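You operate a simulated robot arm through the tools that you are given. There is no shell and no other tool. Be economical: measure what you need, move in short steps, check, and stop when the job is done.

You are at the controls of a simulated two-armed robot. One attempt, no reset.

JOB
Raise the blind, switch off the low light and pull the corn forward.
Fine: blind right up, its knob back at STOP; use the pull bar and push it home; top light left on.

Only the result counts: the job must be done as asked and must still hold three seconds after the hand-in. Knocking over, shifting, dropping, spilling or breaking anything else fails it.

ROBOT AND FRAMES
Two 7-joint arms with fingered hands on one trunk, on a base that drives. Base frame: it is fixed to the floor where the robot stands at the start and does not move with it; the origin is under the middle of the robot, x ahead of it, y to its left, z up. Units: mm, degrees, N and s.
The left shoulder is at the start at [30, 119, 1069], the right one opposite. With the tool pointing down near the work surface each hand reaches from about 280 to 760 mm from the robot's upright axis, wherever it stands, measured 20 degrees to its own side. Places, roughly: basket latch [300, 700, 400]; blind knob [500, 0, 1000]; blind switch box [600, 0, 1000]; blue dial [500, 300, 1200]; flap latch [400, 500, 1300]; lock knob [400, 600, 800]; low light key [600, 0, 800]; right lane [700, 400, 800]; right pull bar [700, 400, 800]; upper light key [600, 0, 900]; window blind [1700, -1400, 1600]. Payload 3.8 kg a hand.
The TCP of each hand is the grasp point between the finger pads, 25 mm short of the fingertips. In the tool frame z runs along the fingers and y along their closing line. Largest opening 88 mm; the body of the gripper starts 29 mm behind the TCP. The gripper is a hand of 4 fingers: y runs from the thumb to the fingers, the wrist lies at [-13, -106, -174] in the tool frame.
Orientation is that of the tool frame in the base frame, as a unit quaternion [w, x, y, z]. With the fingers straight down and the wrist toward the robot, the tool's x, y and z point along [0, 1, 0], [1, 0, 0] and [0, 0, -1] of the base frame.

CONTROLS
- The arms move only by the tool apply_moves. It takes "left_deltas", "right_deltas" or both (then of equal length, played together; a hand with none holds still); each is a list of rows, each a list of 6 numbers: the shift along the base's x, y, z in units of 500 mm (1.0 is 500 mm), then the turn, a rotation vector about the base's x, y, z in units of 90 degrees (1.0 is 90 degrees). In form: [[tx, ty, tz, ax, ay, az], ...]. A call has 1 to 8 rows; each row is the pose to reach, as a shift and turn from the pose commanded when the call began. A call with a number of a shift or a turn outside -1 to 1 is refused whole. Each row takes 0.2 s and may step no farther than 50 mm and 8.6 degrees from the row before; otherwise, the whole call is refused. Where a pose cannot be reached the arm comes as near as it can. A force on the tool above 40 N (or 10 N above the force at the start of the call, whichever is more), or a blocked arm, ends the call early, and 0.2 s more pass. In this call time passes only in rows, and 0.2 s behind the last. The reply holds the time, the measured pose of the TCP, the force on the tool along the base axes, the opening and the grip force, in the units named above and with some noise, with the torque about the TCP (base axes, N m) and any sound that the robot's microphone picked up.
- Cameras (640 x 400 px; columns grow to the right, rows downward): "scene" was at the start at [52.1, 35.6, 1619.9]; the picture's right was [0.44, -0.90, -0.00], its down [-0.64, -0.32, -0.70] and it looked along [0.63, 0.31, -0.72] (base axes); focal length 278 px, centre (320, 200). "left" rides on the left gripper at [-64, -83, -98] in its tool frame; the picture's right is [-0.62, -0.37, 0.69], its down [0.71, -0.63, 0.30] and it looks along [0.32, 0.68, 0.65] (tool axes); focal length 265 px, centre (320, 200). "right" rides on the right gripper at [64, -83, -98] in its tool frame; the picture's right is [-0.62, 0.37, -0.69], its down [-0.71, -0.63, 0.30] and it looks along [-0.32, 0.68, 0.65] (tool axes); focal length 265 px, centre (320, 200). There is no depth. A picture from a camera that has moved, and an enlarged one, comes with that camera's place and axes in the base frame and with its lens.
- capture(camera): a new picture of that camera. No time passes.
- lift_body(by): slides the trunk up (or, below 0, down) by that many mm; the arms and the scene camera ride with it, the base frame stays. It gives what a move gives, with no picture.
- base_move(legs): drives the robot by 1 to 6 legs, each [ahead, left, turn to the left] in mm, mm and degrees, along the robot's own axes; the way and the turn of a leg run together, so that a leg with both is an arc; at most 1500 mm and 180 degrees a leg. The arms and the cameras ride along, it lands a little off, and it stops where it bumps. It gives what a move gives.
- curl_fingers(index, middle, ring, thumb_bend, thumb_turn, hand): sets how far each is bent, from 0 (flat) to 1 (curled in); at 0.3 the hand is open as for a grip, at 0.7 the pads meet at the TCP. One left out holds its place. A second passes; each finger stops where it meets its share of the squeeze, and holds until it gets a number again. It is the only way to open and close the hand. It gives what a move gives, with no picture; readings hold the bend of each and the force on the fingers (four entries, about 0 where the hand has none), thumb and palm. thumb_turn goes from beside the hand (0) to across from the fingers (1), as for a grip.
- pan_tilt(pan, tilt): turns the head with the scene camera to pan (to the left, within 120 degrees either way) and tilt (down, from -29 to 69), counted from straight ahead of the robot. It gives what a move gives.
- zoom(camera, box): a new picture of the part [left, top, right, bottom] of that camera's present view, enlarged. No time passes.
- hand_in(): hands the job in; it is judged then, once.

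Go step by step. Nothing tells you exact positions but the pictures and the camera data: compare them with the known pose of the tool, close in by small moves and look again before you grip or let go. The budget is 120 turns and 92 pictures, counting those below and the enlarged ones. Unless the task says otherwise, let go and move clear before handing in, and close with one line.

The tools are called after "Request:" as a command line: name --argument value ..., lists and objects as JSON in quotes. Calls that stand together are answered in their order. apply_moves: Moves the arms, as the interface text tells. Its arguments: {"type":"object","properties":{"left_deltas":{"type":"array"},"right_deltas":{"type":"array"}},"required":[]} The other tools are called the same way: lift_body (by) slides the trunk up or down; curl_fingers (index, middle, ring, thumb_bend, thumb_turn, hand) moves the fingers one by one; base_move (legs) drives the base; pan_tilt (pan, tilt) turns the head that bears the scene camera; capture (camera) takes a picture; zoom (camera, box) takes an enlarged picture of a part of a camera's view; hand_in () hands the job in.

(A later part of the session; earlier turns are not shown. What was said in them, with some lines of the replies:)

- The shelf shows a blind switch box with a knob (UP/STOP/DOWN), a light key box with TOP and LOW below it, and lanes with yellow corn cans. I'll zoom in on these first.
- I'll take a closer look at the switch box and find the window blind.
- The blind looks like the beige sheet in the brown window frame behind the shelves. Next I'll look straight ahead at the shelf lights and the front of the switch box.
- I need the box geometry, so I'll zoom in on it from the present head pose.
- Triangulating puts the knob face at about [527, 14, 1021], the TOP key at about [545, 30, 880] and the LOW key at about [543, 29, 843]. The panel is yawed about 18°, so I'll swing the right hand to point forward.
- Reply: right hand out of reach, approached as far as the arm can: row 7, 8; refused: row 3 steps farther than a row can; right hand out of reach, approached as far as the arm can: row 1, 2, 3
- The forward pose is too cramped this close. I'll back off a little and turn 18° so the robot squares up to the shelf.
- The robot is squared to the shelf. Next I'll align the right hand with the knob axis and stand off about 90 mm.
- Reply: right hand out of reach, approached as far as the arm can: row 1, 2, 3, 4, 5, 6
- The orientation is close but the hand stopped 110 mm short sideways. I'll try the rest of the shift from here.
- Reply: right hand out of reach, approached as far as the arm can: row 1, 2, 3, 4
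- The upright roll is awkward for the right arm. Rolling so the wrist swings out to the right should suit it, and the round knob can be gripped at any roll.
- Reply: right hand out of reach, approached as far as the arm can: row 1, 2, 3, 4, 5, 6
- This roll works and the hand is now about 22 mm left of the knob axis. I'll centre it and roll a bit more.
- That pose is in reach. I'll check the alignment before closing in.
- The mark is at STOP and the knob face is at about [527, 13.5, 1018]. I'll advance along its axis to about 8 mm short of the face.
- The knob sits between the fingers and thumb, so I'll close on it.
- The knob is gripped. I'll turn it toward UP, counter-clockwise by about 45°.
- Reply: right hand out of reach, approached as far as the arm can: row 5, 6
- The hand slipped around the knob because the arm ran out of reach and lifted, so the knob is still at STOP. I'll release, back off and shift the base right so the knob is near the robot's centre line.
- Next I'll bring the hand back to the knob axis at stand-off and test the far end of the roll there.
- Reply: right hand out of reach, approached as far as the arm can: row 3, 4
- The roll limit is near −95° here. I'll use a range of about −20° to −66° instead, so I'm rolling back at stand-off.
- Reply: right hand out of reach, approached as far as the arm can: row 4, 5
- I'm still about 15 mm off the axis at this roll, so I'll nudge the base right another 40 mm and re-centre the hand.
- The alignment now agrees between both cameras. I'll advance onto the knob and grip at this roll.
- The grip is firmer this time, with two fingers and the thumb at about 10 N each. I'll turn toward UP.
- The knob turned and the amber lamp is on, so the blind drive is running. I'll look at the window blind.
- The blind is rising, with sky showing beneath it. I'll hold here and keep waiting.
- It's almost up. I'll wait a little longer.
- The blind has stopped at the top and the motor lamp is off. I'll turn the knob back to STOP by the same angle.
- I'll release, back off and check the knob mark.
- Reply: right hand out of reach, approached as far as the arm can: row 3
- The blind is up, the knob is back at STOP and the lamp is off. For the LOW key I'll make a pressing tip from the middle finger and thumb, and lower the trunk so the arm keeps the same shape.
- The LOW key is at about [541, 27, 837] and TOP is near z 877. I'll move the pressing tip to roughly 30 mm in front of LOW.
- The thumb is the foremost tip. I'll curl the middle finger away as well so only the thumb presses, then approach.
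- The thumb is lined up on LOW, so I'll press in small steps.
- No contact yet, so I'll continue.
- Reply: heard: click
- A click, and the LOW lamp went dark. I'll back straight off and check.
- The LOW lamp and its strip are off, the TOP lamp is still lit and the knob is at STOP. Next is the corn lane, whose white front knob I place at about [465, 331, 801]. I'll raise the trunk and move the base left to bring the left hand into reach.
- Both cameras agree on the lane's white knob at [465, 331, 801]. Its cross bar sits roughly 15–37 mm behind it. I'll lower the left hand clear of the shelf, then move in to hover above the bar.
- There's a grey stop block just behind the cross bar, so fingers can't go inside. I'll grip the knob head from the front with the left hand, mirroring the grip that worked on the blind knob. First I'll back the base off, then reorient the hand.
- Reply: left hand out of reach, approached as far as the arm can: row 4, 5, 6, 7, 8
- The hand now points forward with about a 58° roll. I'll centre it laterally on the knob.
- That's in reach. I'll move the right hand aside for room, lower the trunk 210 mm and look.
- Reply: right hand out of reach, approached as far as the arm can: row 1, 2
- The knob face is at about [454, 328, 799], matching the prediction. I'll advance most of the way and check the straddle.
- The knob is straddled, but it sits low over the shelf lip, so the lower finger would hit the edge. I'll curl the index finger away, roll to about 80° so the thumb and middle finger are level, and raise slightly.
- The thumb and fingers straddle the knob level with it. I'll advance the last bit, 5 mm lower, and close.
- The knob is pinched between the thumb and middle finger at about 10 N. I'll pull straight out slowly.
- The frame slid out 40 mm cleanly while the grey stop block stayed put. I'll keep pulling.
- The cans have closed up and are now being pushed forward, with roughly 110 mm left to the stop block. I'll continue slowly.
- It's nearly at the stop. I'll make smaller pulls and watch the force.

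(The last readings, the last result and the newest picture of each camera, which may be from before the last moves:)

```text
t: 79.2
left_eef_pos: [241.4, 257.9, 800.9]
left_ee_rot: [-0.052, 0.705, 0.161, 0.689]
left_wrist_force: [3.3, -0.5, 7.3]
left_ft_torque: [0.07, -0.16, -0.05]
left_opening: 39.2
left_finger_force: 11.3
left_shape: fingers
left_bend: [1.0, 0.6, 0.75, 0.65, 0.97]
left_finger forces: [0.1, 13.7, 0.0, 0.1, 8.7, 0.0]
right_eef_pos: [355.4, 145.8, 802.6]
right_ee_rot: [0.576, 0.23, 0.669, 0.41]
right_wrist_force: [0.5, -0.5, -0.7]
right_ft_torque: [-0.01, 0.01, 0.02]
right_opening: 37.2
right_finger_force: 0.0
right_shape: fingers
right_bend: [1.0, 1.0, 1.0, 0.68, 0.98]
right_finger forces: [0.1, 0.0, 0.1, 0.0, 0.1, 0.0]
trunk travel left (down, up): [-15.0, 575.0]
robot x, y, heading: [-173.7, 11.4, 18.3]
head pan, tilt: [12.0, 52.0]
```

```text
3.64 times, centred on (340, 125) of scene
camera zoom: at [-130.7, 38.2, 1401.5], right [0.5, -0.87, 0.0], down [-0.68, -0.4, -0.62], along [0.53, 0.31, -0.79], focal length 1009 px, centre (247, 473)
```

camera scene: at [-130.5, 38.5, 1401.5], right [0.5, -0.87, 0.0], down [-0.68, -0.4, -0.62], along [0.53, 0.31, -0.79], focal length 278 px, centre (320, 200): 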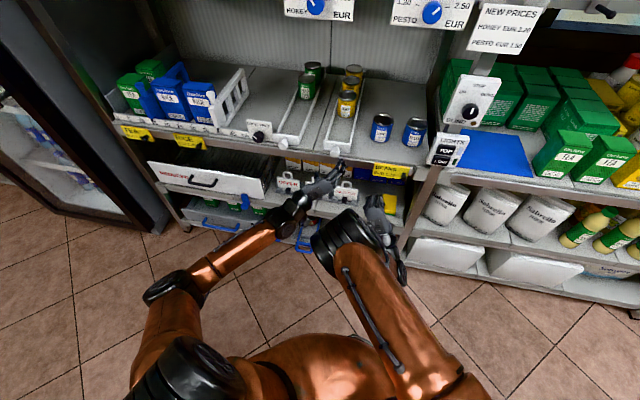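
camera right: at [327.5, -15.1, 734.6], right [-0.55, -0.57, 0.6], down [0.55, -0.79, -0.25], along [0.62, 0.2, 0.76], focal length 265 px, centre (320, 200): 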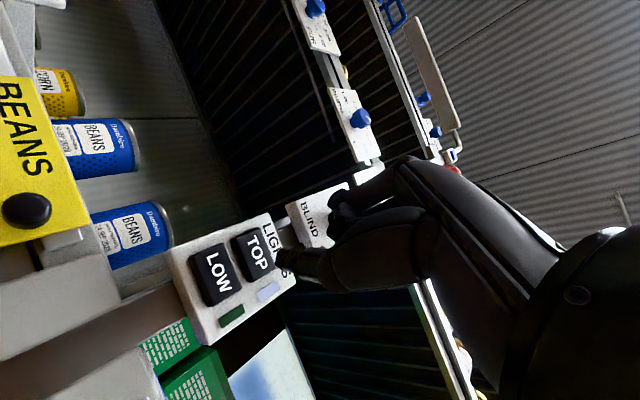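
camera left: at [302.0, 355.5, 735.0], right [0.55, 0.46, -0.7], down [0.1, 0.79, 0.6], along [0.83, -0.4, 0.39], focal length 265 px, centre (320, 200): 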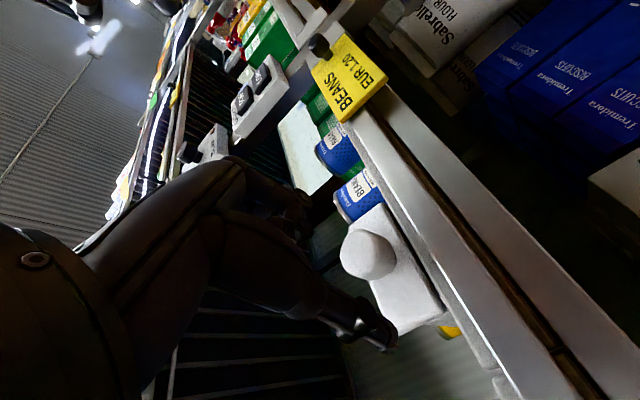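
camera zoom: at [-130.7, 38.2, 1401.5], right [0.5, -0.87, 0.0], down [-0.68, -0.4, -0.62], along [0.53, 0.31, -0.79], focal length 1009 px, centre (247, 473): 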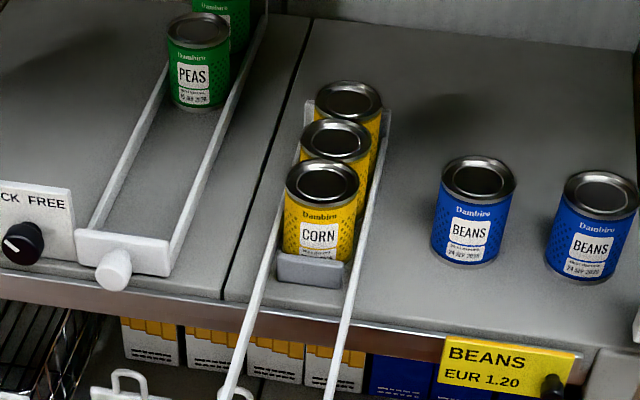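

Request:
apply_moves --left_deltas '[[-0.006, -0.002, 0, 0, 0, 0], [-0.012, -0.004, 0, 0, 0, 0]]'

Request:
apply_moves --left_deltas '[[-0.005, -0.0016, 0, 0, 0, 0], [-0.01, -0.0032, 0, 0, 0, 0]]'

Request:
zoom --camera "scene" --box '[300, 70, 380, 180]'

```text
t: 79.8
left_eef_pos: [234.3, 256.4, 800.7]
left_ee_rot: [-0.052, 0.705, 0.16, 0.689]
left_wrist_force: [4.0, 0.8, 7.5]
left_ft_torque: [0.1, -0.17, -0.05]
left_opening: 39.1
left_finger_force: 11.2
left_shape: fingers
left_bend: [1.0, 0.6, 0.75, 0.64, 0.97]
left_finger forces: [0.0, 13.2, 0.0, 0.1, 9.0, 0.1]
right_eef_pos: [356.6, 145.7, 803.0]
right_ee_rot: [0.577, 0.229, 0.669, 0.409]
right_wrist_force: [-0.1, -0.9, 0.2]
right_ft_torque: [0.0, -0.02, 0.01]
right_opening: 37.2
right_finger_force: 0.1
right_shape: fingers
right_bend: [1.0, 1.0, 1.0, 0.68, 0.98]
right_finger forces: [0.0, 0.0, 0.1, 0.0, 0.0, 0.1]
trunk travel left (down, up): [-15.0, 575.0]
robot x, y, heading: [-175.2, 10.6, 18.0]
head pan, tilt: [12.0, 52.0]
```

```text
t: 80.4
left_eef_pos: [230.0, 254.6, 801.7]
left_ee_rot: [-0.052, 0.705, 0.161, 0.689]
left_wrist_force: [4.3, 2.3, 6.0]
left_ft_torque: [0.07, -0.13, 0.02]
left_opening: 39.1
left_finger_force: 10.6
left_shape: fingers
left_bend: [1.0, 0.6, 0.75, 0.64, 0.97]
left_finger forces: [0.0, 11.8, 0.0, 0.0, 9.6, 0.0]
right_eef_pos: [356.6, 146.3, 802.9]
right_ee_rot: [0.575, 0.229, 0.669, 0.41]
right_wrist_force: [0.1, 0.0, -0.1]
right_ft_torque: [0.0, 0.03, 0.0]
right_opening: 37.3
right_finger_force: 0.0
right_shape: fingers
right_bend: [1.0, 1.0, 1.0, 0.68, 0.98]
right_finger forces: [0.0, 0.1, 0.0, 0.0, 0.0, 0.0]
trunk travel left (down, up): [-15.0, 575.0]
robot x, y, heading: [-177.3, 5.9, 18.3]
head pan, tilt: [12.0, 52.0]
```

```text
3.64 times, centred on (340, 125) of scene
camera zoom: at [-130.2, 38.6, 1401.4], right [0.5, -0.87, 0.0], down [-0.68, -0.4, -0.62], along [0.53, 0.31, -0.79], focal length 1009 px, centre (247, 473)
```

zoom: 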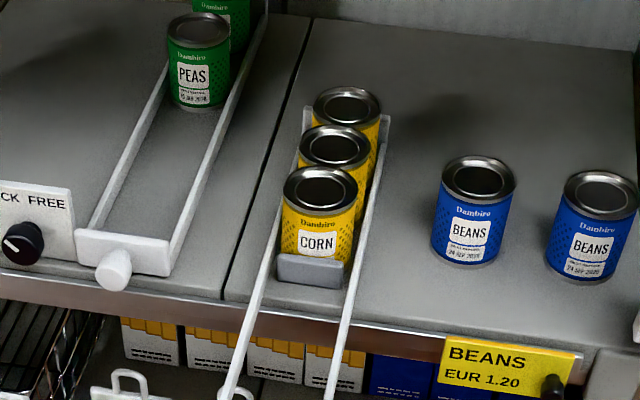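

Request:
apply_moves --left_deltas '[[-0.004, -0.0013, 0, 0, 0, 0], [-0.008, -0.0026, 0, 0, 0, 0], [-0.012, -0.0039, 0, 0, 0, 0]]'

Request:
zoom --camera "scene" --box '[300, 70, 380, 180]'

```text
t: 81.2
left_eef_pos: [224.8, 253.4, 801.2]
left_ee_rot: [-0.052, 0.705, 0.161, 0.689]
left_wrist_force: [12.3, 5.0, 6.2]
left_ft_torque: [0.03, -0.08, 0.04]
left_opening: 39.0
left_finger_force: 9.3
left_shape: fingers
left_bend: [1.0, 0.6, 0.75, 0.64, 0.96]
left_finger forces: [0.0, 10.8, 0.0, 0.0, 8.3, 0.1]
right_eef_pos: [357.1, 146.4, 802.6]
right_ee_rot: [0.576, 0.229, 0.669, 0.41]
right_wrist_force: [0.0, 0.6, -0.1]
right_ft_torque: [-0.02, 0.02, -0.01]
right_opening: 37.1
right_finger_force: 0.1
right_shape: fingers
right_bend: [1.0, 1.0, 1.0, 0.68, 0.98]
right_finger forces: [0.1, 0.1, 0.0, 0.0, 0.0, 0.1]
trunk travel left (down, up): [-15.0, 575.0]
robot x, y, heading: [-177.4, 4.3, 17.9]
head pan, tilt: [12.0, 52.0]
```

```text
3.64 times, centred on (340, 125) of scene
camera zoom: at [-129.1, 39.0, 1401.4], right [0.5, -0.87, 0.0], down [-0.68, -0.4, -0.61], along [0.53, 0.31, -0.79], focal length 1009 px, centre (247, 473)
```

zoom: 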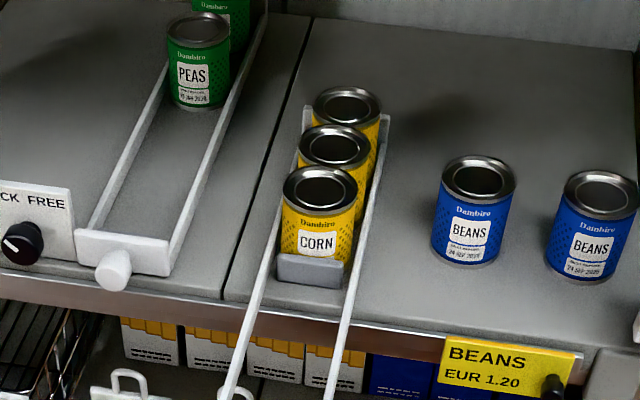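

The force jumped and the cans stopped, so they are against the front stop. Next I'll push the bar back home along the same line.

Request:
apply_moves --left_deltas '[[0.02, 0.0065, 0, 0, 0, 0], [0.055, 0.0179, 0, 0, 0, 0], [0.095, 0.0309, 0, 0, 0, 0], [0.135, 0.0439, 0, 0, 0, 0], [0.175, 0.0569, 0, 0, 0, 0], [0.215, 0.0699, 0, 0, 0, 0], [0.255, 0.0829, 0, 0, 0, 0], [0.295, 0.0959, 0, 0, 0, 0]]'

Request:
zoom --camera "scene" --box '[260, 50, 400, 200]'

```text
t: 83.0
left_eef_pos: [370.1, 301.2, 802.4]
left_ee_rot: [-0.051, 0.705, 0.162, 0.688]
left_wrist_force: [0.2, 1.1, 2.2]
left_ft_torque: [0.05, 0.03, 0.01]
left_opening: 39.0
left_finger_force: 10.4
left_shape: fingers
left_bend: [1.0, 0.6, 0.75, 0.65, 0.96]
left_finger forces: [0.0, 10.5, 0.1, 0.1, 10.6, 0.0]
right_eef_pos: [356.0, 145.9, 802.5]
right_ee_rot: [0.577, 0.229, 0.669, 0.409]
right_wrist_force: [0.7, 1.0, -0.3]
right_ft_torque: [0.0, -0.04, -0.03]
right_opening: 37.2
right_finger_force: 0.1
right_shape: fingers
right_bend: [1.0, 1.0, 1.0, 0.68, 0.98]
right_finger forces: [0.0, 0.1, 0.0, 0.1, 0.0, 0.0]
trunk travel left (down, up): [-15.0, 575.0]
robot x, y, heading: [-177.3, 6.1, 18.2]
head pan, tilt: [12.0, 52.0]
```

```text
2.67 times, centred on (330, 125) of scene
camera zoom: at [-130.5, 38.5, 1401.4], right [0.5, -0.87, 0.0], down [-0.68, -0.4, -0.62], along [0.53, 0.31, -0.79], focal length 740 px, centre (293, 400)
```

zoom: 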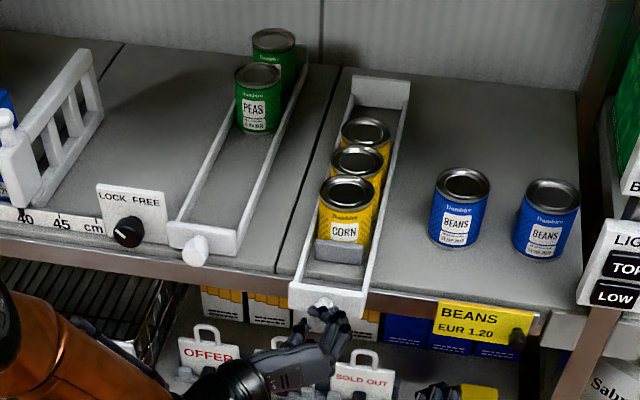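

The cans stay at the front while the frame slides back. I'll push the remaining 80 mm home, slowing at the end.

Request:
apply_moves --left_deltas '[[0.035, 0.0114, 0, 0, 0, 0], [0.07, 0.0228, 0, 0, 0, 0], [0.1, 0.0325, 0, 0, 0, 0], [0.125, 0.0406, 0, 0, 0, 0], [0.14, 0.0455, 0, 0, 0, 0], [0.15, 0.0488, 0, 0, 0, 0], [0.156, 0.0507, 0, 0, 0, 0], [0.162, 0.0526, 0, 0, 0, 0]]'

Request:
zoom --camera "scene" --box '[260, 50, 400, 200]'

```text
t: 84.8
left_eef_pos: [450.1, 326.1, 802.5]
left_ee_rot: [-0.051, 0.704, 0.161, 0.689]
left_wrist_force: [-17.8, -9.1, 5.4]
left_ft_torque: [0.11, -0.12, -0.12]
left_opening: 39.1
left_finger_force: 14.5
left_shape: fingers
left_bend: [1.0, 0.6, 0.75, 0.66, 0.94]
left_finger forces: [0.0, 16.8, 0.0, 0.0, 11.8, 0.0]
right_eef_pos: [355.3, 145.1, 804.5]
right_ee_rot: [0.577, 0.229, 0.668, 0.41]
right_wrist_force: [0.2, 0.0, -1.3]
right_ft_torque: [-0.01, 0.0, 0.0]
right_opening: 37.0
right_finger_force: 0.2
right_shape: fingers
right_bend: [1.0, 1.0, 1.0, 0.68, 0.98]
right_finger forces: [0.1, 0.0, 0.0, 0.0, 0.0, 0.0]
trunk travel left (down, up): [-15.0, 575.0]
robot x, y, heading: [-175.2, 6.1, 18.1]
head pan, tilt: [12.0, 52.0]
```

```text
2.67 times, centred on (330, 125) of scene
camera zoom: at [-133.3, 37.2, 1401.6], right [0.5, -0.87, 0.0], down [-0.68, -0.39, -0.62], along [0.53, 0.31, -0.79], focal length 740 px, centre (293, 400)
```

zoom: 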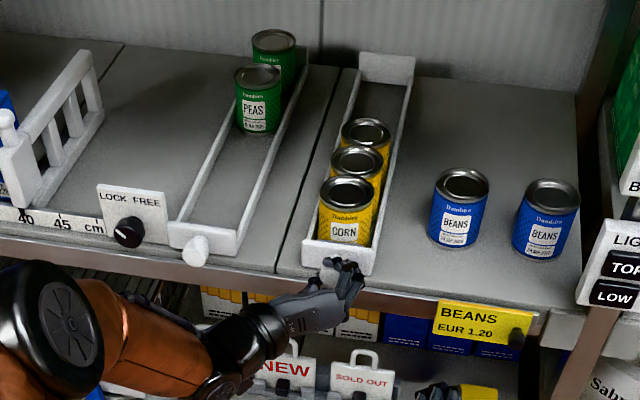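

The bar is home, with about 20 N against its end stop. I'll release and back straight off.

Request:
curl_fingers --hand "left" --middle 0.25 --ring 0.25 --thumb_bend 0.25

Request:
apply_moves --left_deltas '[[-0.03, -0.0098, 0, 0, 0, 0], [-0.08, -0.026, 0, 0, 0, 0], [-0.15, -0.049, 0, 0, 0, 0], [-0.22, -0.0715, 0, 0, 0, 0], [-0.28, -0.091, 0, 0, 0, 0]]'

Request:
base_move --legs '[[-120, 0, 0]]'

Request:
capture --camera "scene"

Request:
zoom --camera "scene" --box '[240, 50, 480, 200]'

```text
t: 85.8
left_eef_pos: [451.4, 328.3, 800.3]
left_ee_rot: [-0.051, 0.704, 0.161, 0.69]
left_wrist_force: [-0.4, -0.4, 0.3]
left_ft_torque: [-0.03, -0.01, 0.01]
left_opening: 54.1
left_finger_force: 0.0
left_shape: fingers
left_bend: [1.0, 0.25, 0.25, 0.25, 0.97]
left_finger forces: [0.0, 0.0, 0.1, 0.0, 0.0, 0.0]
right_eef_pos: [356.9, 145.7, 803.0]
right_ee_rot: [0.576, 0.229, 0.67, 0.41]
right_wrist_force: [-0.1, 0.2, -0.5]
right_ft_torque: [-0.01, -0.04, 0.01]
right_opening: 36.9
right_finger_force: 0.1
right_shape: fingers
right_bend: [1.0, 1.0, 1.0, 0.68, 0.98]
right_finger forces: [0.0, 0.1, 0.0, 0.0, 0.0, 0.0]
trunk travel left (down, up): [-15.0, 575.0]
robot x, y, heading: [-173.1, 9.4, 18.2]
head pan, tilt: [12.0, 52.0]
```

```text
t: 87.0
left_eef_pos: [311.5, 280.1, 799.7]
left_ee_rot: [-0.052, 0.704, 0.161, 0.69]
left_wrist_force: [-1.3, -1.6, 0.1]
left_ft_torque: [-0.01, 0.01, 0.03]
left_opening: 54.1
left_finger_force: 0.1
left_shape: fingers
left_bend: [1.0, 0.25, 0.25, 0.25, 0.97]
left_finger forces: [0.0, 0.1, 0.1, 0.1, 0.0, 0.0]
right_eef_pos: [357.1, 146.3, 803.6]
right_ee_rot: [0.577, 0.229, 0.669, 0.41]
right_wrist_force: [0.4, -1.5, -0.6]
right_ft_torque: [-0.01, 0.01, -0.01]
right_opening: 37.2
right_finger_force: 0.0
right_shape: fingers
right_bend: [1.0, 1.0, 1.0, 0.68, 0.98]
right_finger forces: [0.1, 0.0, 0.0, 0.1, 0.0, 0.0]
trunk travel left (down, up): [-15.0, 575.0]
robot x, y, heading: [-178.2, 6.3, 18.1]
head pan, tilt: [12.0, 52.0]
```

```text
t: 88.2
left_eef_pos: [197.0, 243.6, 800.2]
left_ee_rot: [-0.053, 0.705, 0.162, 0.689]
left_wrist_force: [0.3, -0.6, 0.5]
left_ft_torque: [-0.02, -0.01, -0.02]
left_opening: 54.2
left_finger_force: 0.0
left_shape: fingers
left_bend: [1.0, 0.25, 0.25, 0.25, 0.97]
left_finger forces: [0.0, 0.0, 0.0, 0.0, 0.0, 0.1]
right_eef_pos: [242.0, 109.4, 804.6]
right_ee_rot: [0.575, 0.228, 0.67, 0.411]
right_wrist_force: [0.3, -0.6, 0.2]
right_ft_torque: [0.0, 0.02, 0.0]
right_opening: 37.4
right_finger_force: 0.1
right_shape: fingers
right_bend: [1.0, 1.0, 1.0, 0.68, 0.98]
right_finger forces: [0.1, 0.0, 0.1, 0.1, 0.0, 0.0]
trunk travel left (down, up): [-15.0, 575.0]
robot x, y, heading: [-289.9, -29.3, 18.5]
head pan, tilt: [12.0, 52.0]
```

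```text
12 pictures are left
camera scene: at [-246.1, 0.7, 1401.5], right [0.5, -0.86, 0.0], down [-0.68, -0.4, -0.62], along [0.53, 0.31, -0.79], focal length 278 px, centre (320, 200)
```

scene: 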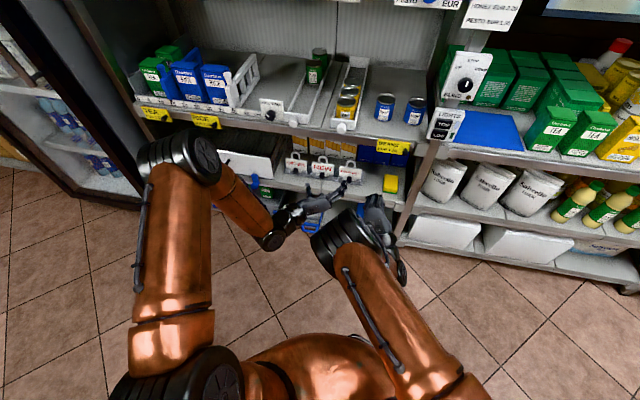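

```text
2.67 times, centred on (360, 125) of scene
camera zoom: at [-246.1, 0.7, 1401.5], right [0.5, -0.86, 0.0], down [-0.68, -0.4, -0.62], along [0.53, 0.31, -0.79], focal length 740 px, centre (213, 400)
```

zoom: 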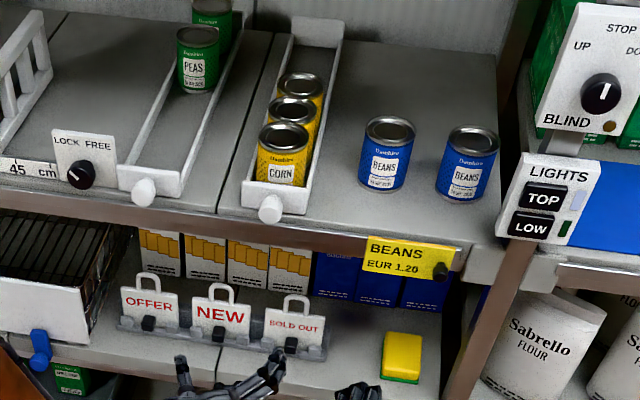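

The bar is home, the corn is at the front, LOW is off, TOP is lit and the knob is at STOP. One last look at the blind and the knob mark.

Request:
zoom --camera "scene" --box '[420, 30, 500, 150]'

Request:
pan_tilt --pan -50 --tilt -12

Request:
capture --camera "scene"

```text
3.33 times, centred on (460, 90) of scene
camera zoom: at [-246.1, 0.7, 1401.5], right [0.5, -0.86, 0.0], down [-0.68, -0.4, -0.62], along [0.53, 0.31, -0.79], focal length 925 px, centre (-147, 567)
```

zoom: 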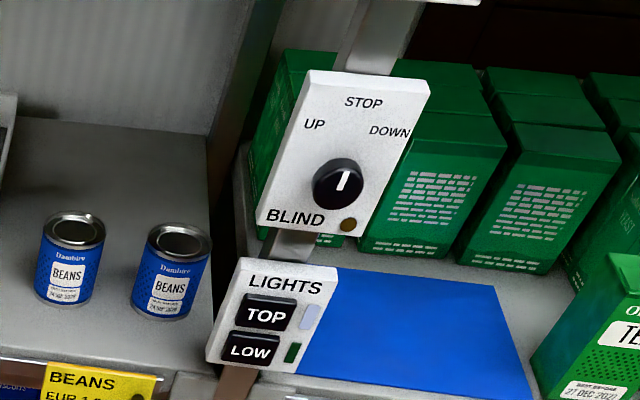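

```text
t: 89.6
left_eef_pos: [197.9, 244.3, 800.0]
left_ee_rot: [-0.053, 0.705, 0.162, 0.689]
left_wrist_force: [0.7, 0.8, -0.3]
left_ft_torque: [-0.03, 0.01, -0.01]
left_opening: 54.4
left_finger_force: 0.1
left_shape: fingers
left_bend: [1.0, 0.25, 0.25, 0.25, 0.97]
left_finger forces: [0.0, 0.0, 0.1, 0.1, 0.0, 0.0]
right_eef_pos: [242.3, 109.3, 803.9]
right_ee_rot: [0.576, 0.229, 0.669, 0.411]
right_wrist_force: [0.0, -0.3, 0.3]
right_ft_torque: [0.02, 0.01, -0.02]
right_opening: 37.1
right_finger_force: 0.0
right_shape: fingers
right_bend: [1.0, 1.0, 1.0, 0.68, 0.98]
right_finger forces: [0.0, 0.1, 0.0, 0.0, 0.0, 0.1]
trunk travel left (down, up): [-15.0, 575.0]
robot x, y, heading: [-294.0, -33.8, 18.2]
head pan, tilt: [-50.0, -12.0]
```

```text
9 pictures are left
camera scene: at [-239.3, -80.2, 1500.1], right [-0.53, -0.85, 0.0], down [0.18, -0.11, -0.98], along [0.83, -0.51, 0.21], focal length 278 px, centre (320, 200)
```

scene: 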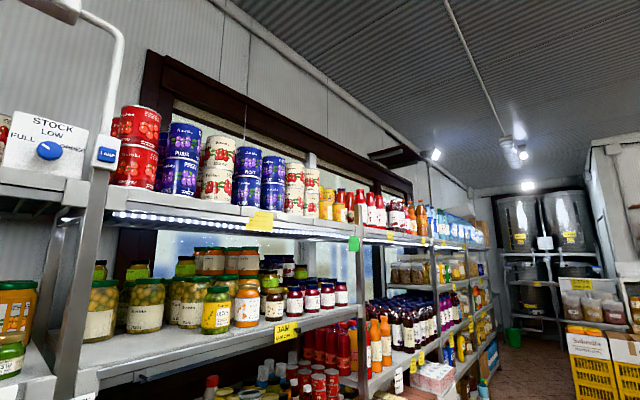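

The blind is still up, the top strip is lit and both hands are clear, so I'm handing in.

Request:
hand_in

```text
The job is handed in.
```

The job is done and handed in: the blind is right up with its knob back at STOP, the low light is off and the top light still on. The corn is at the front stop, and the pull bar is pushed home.
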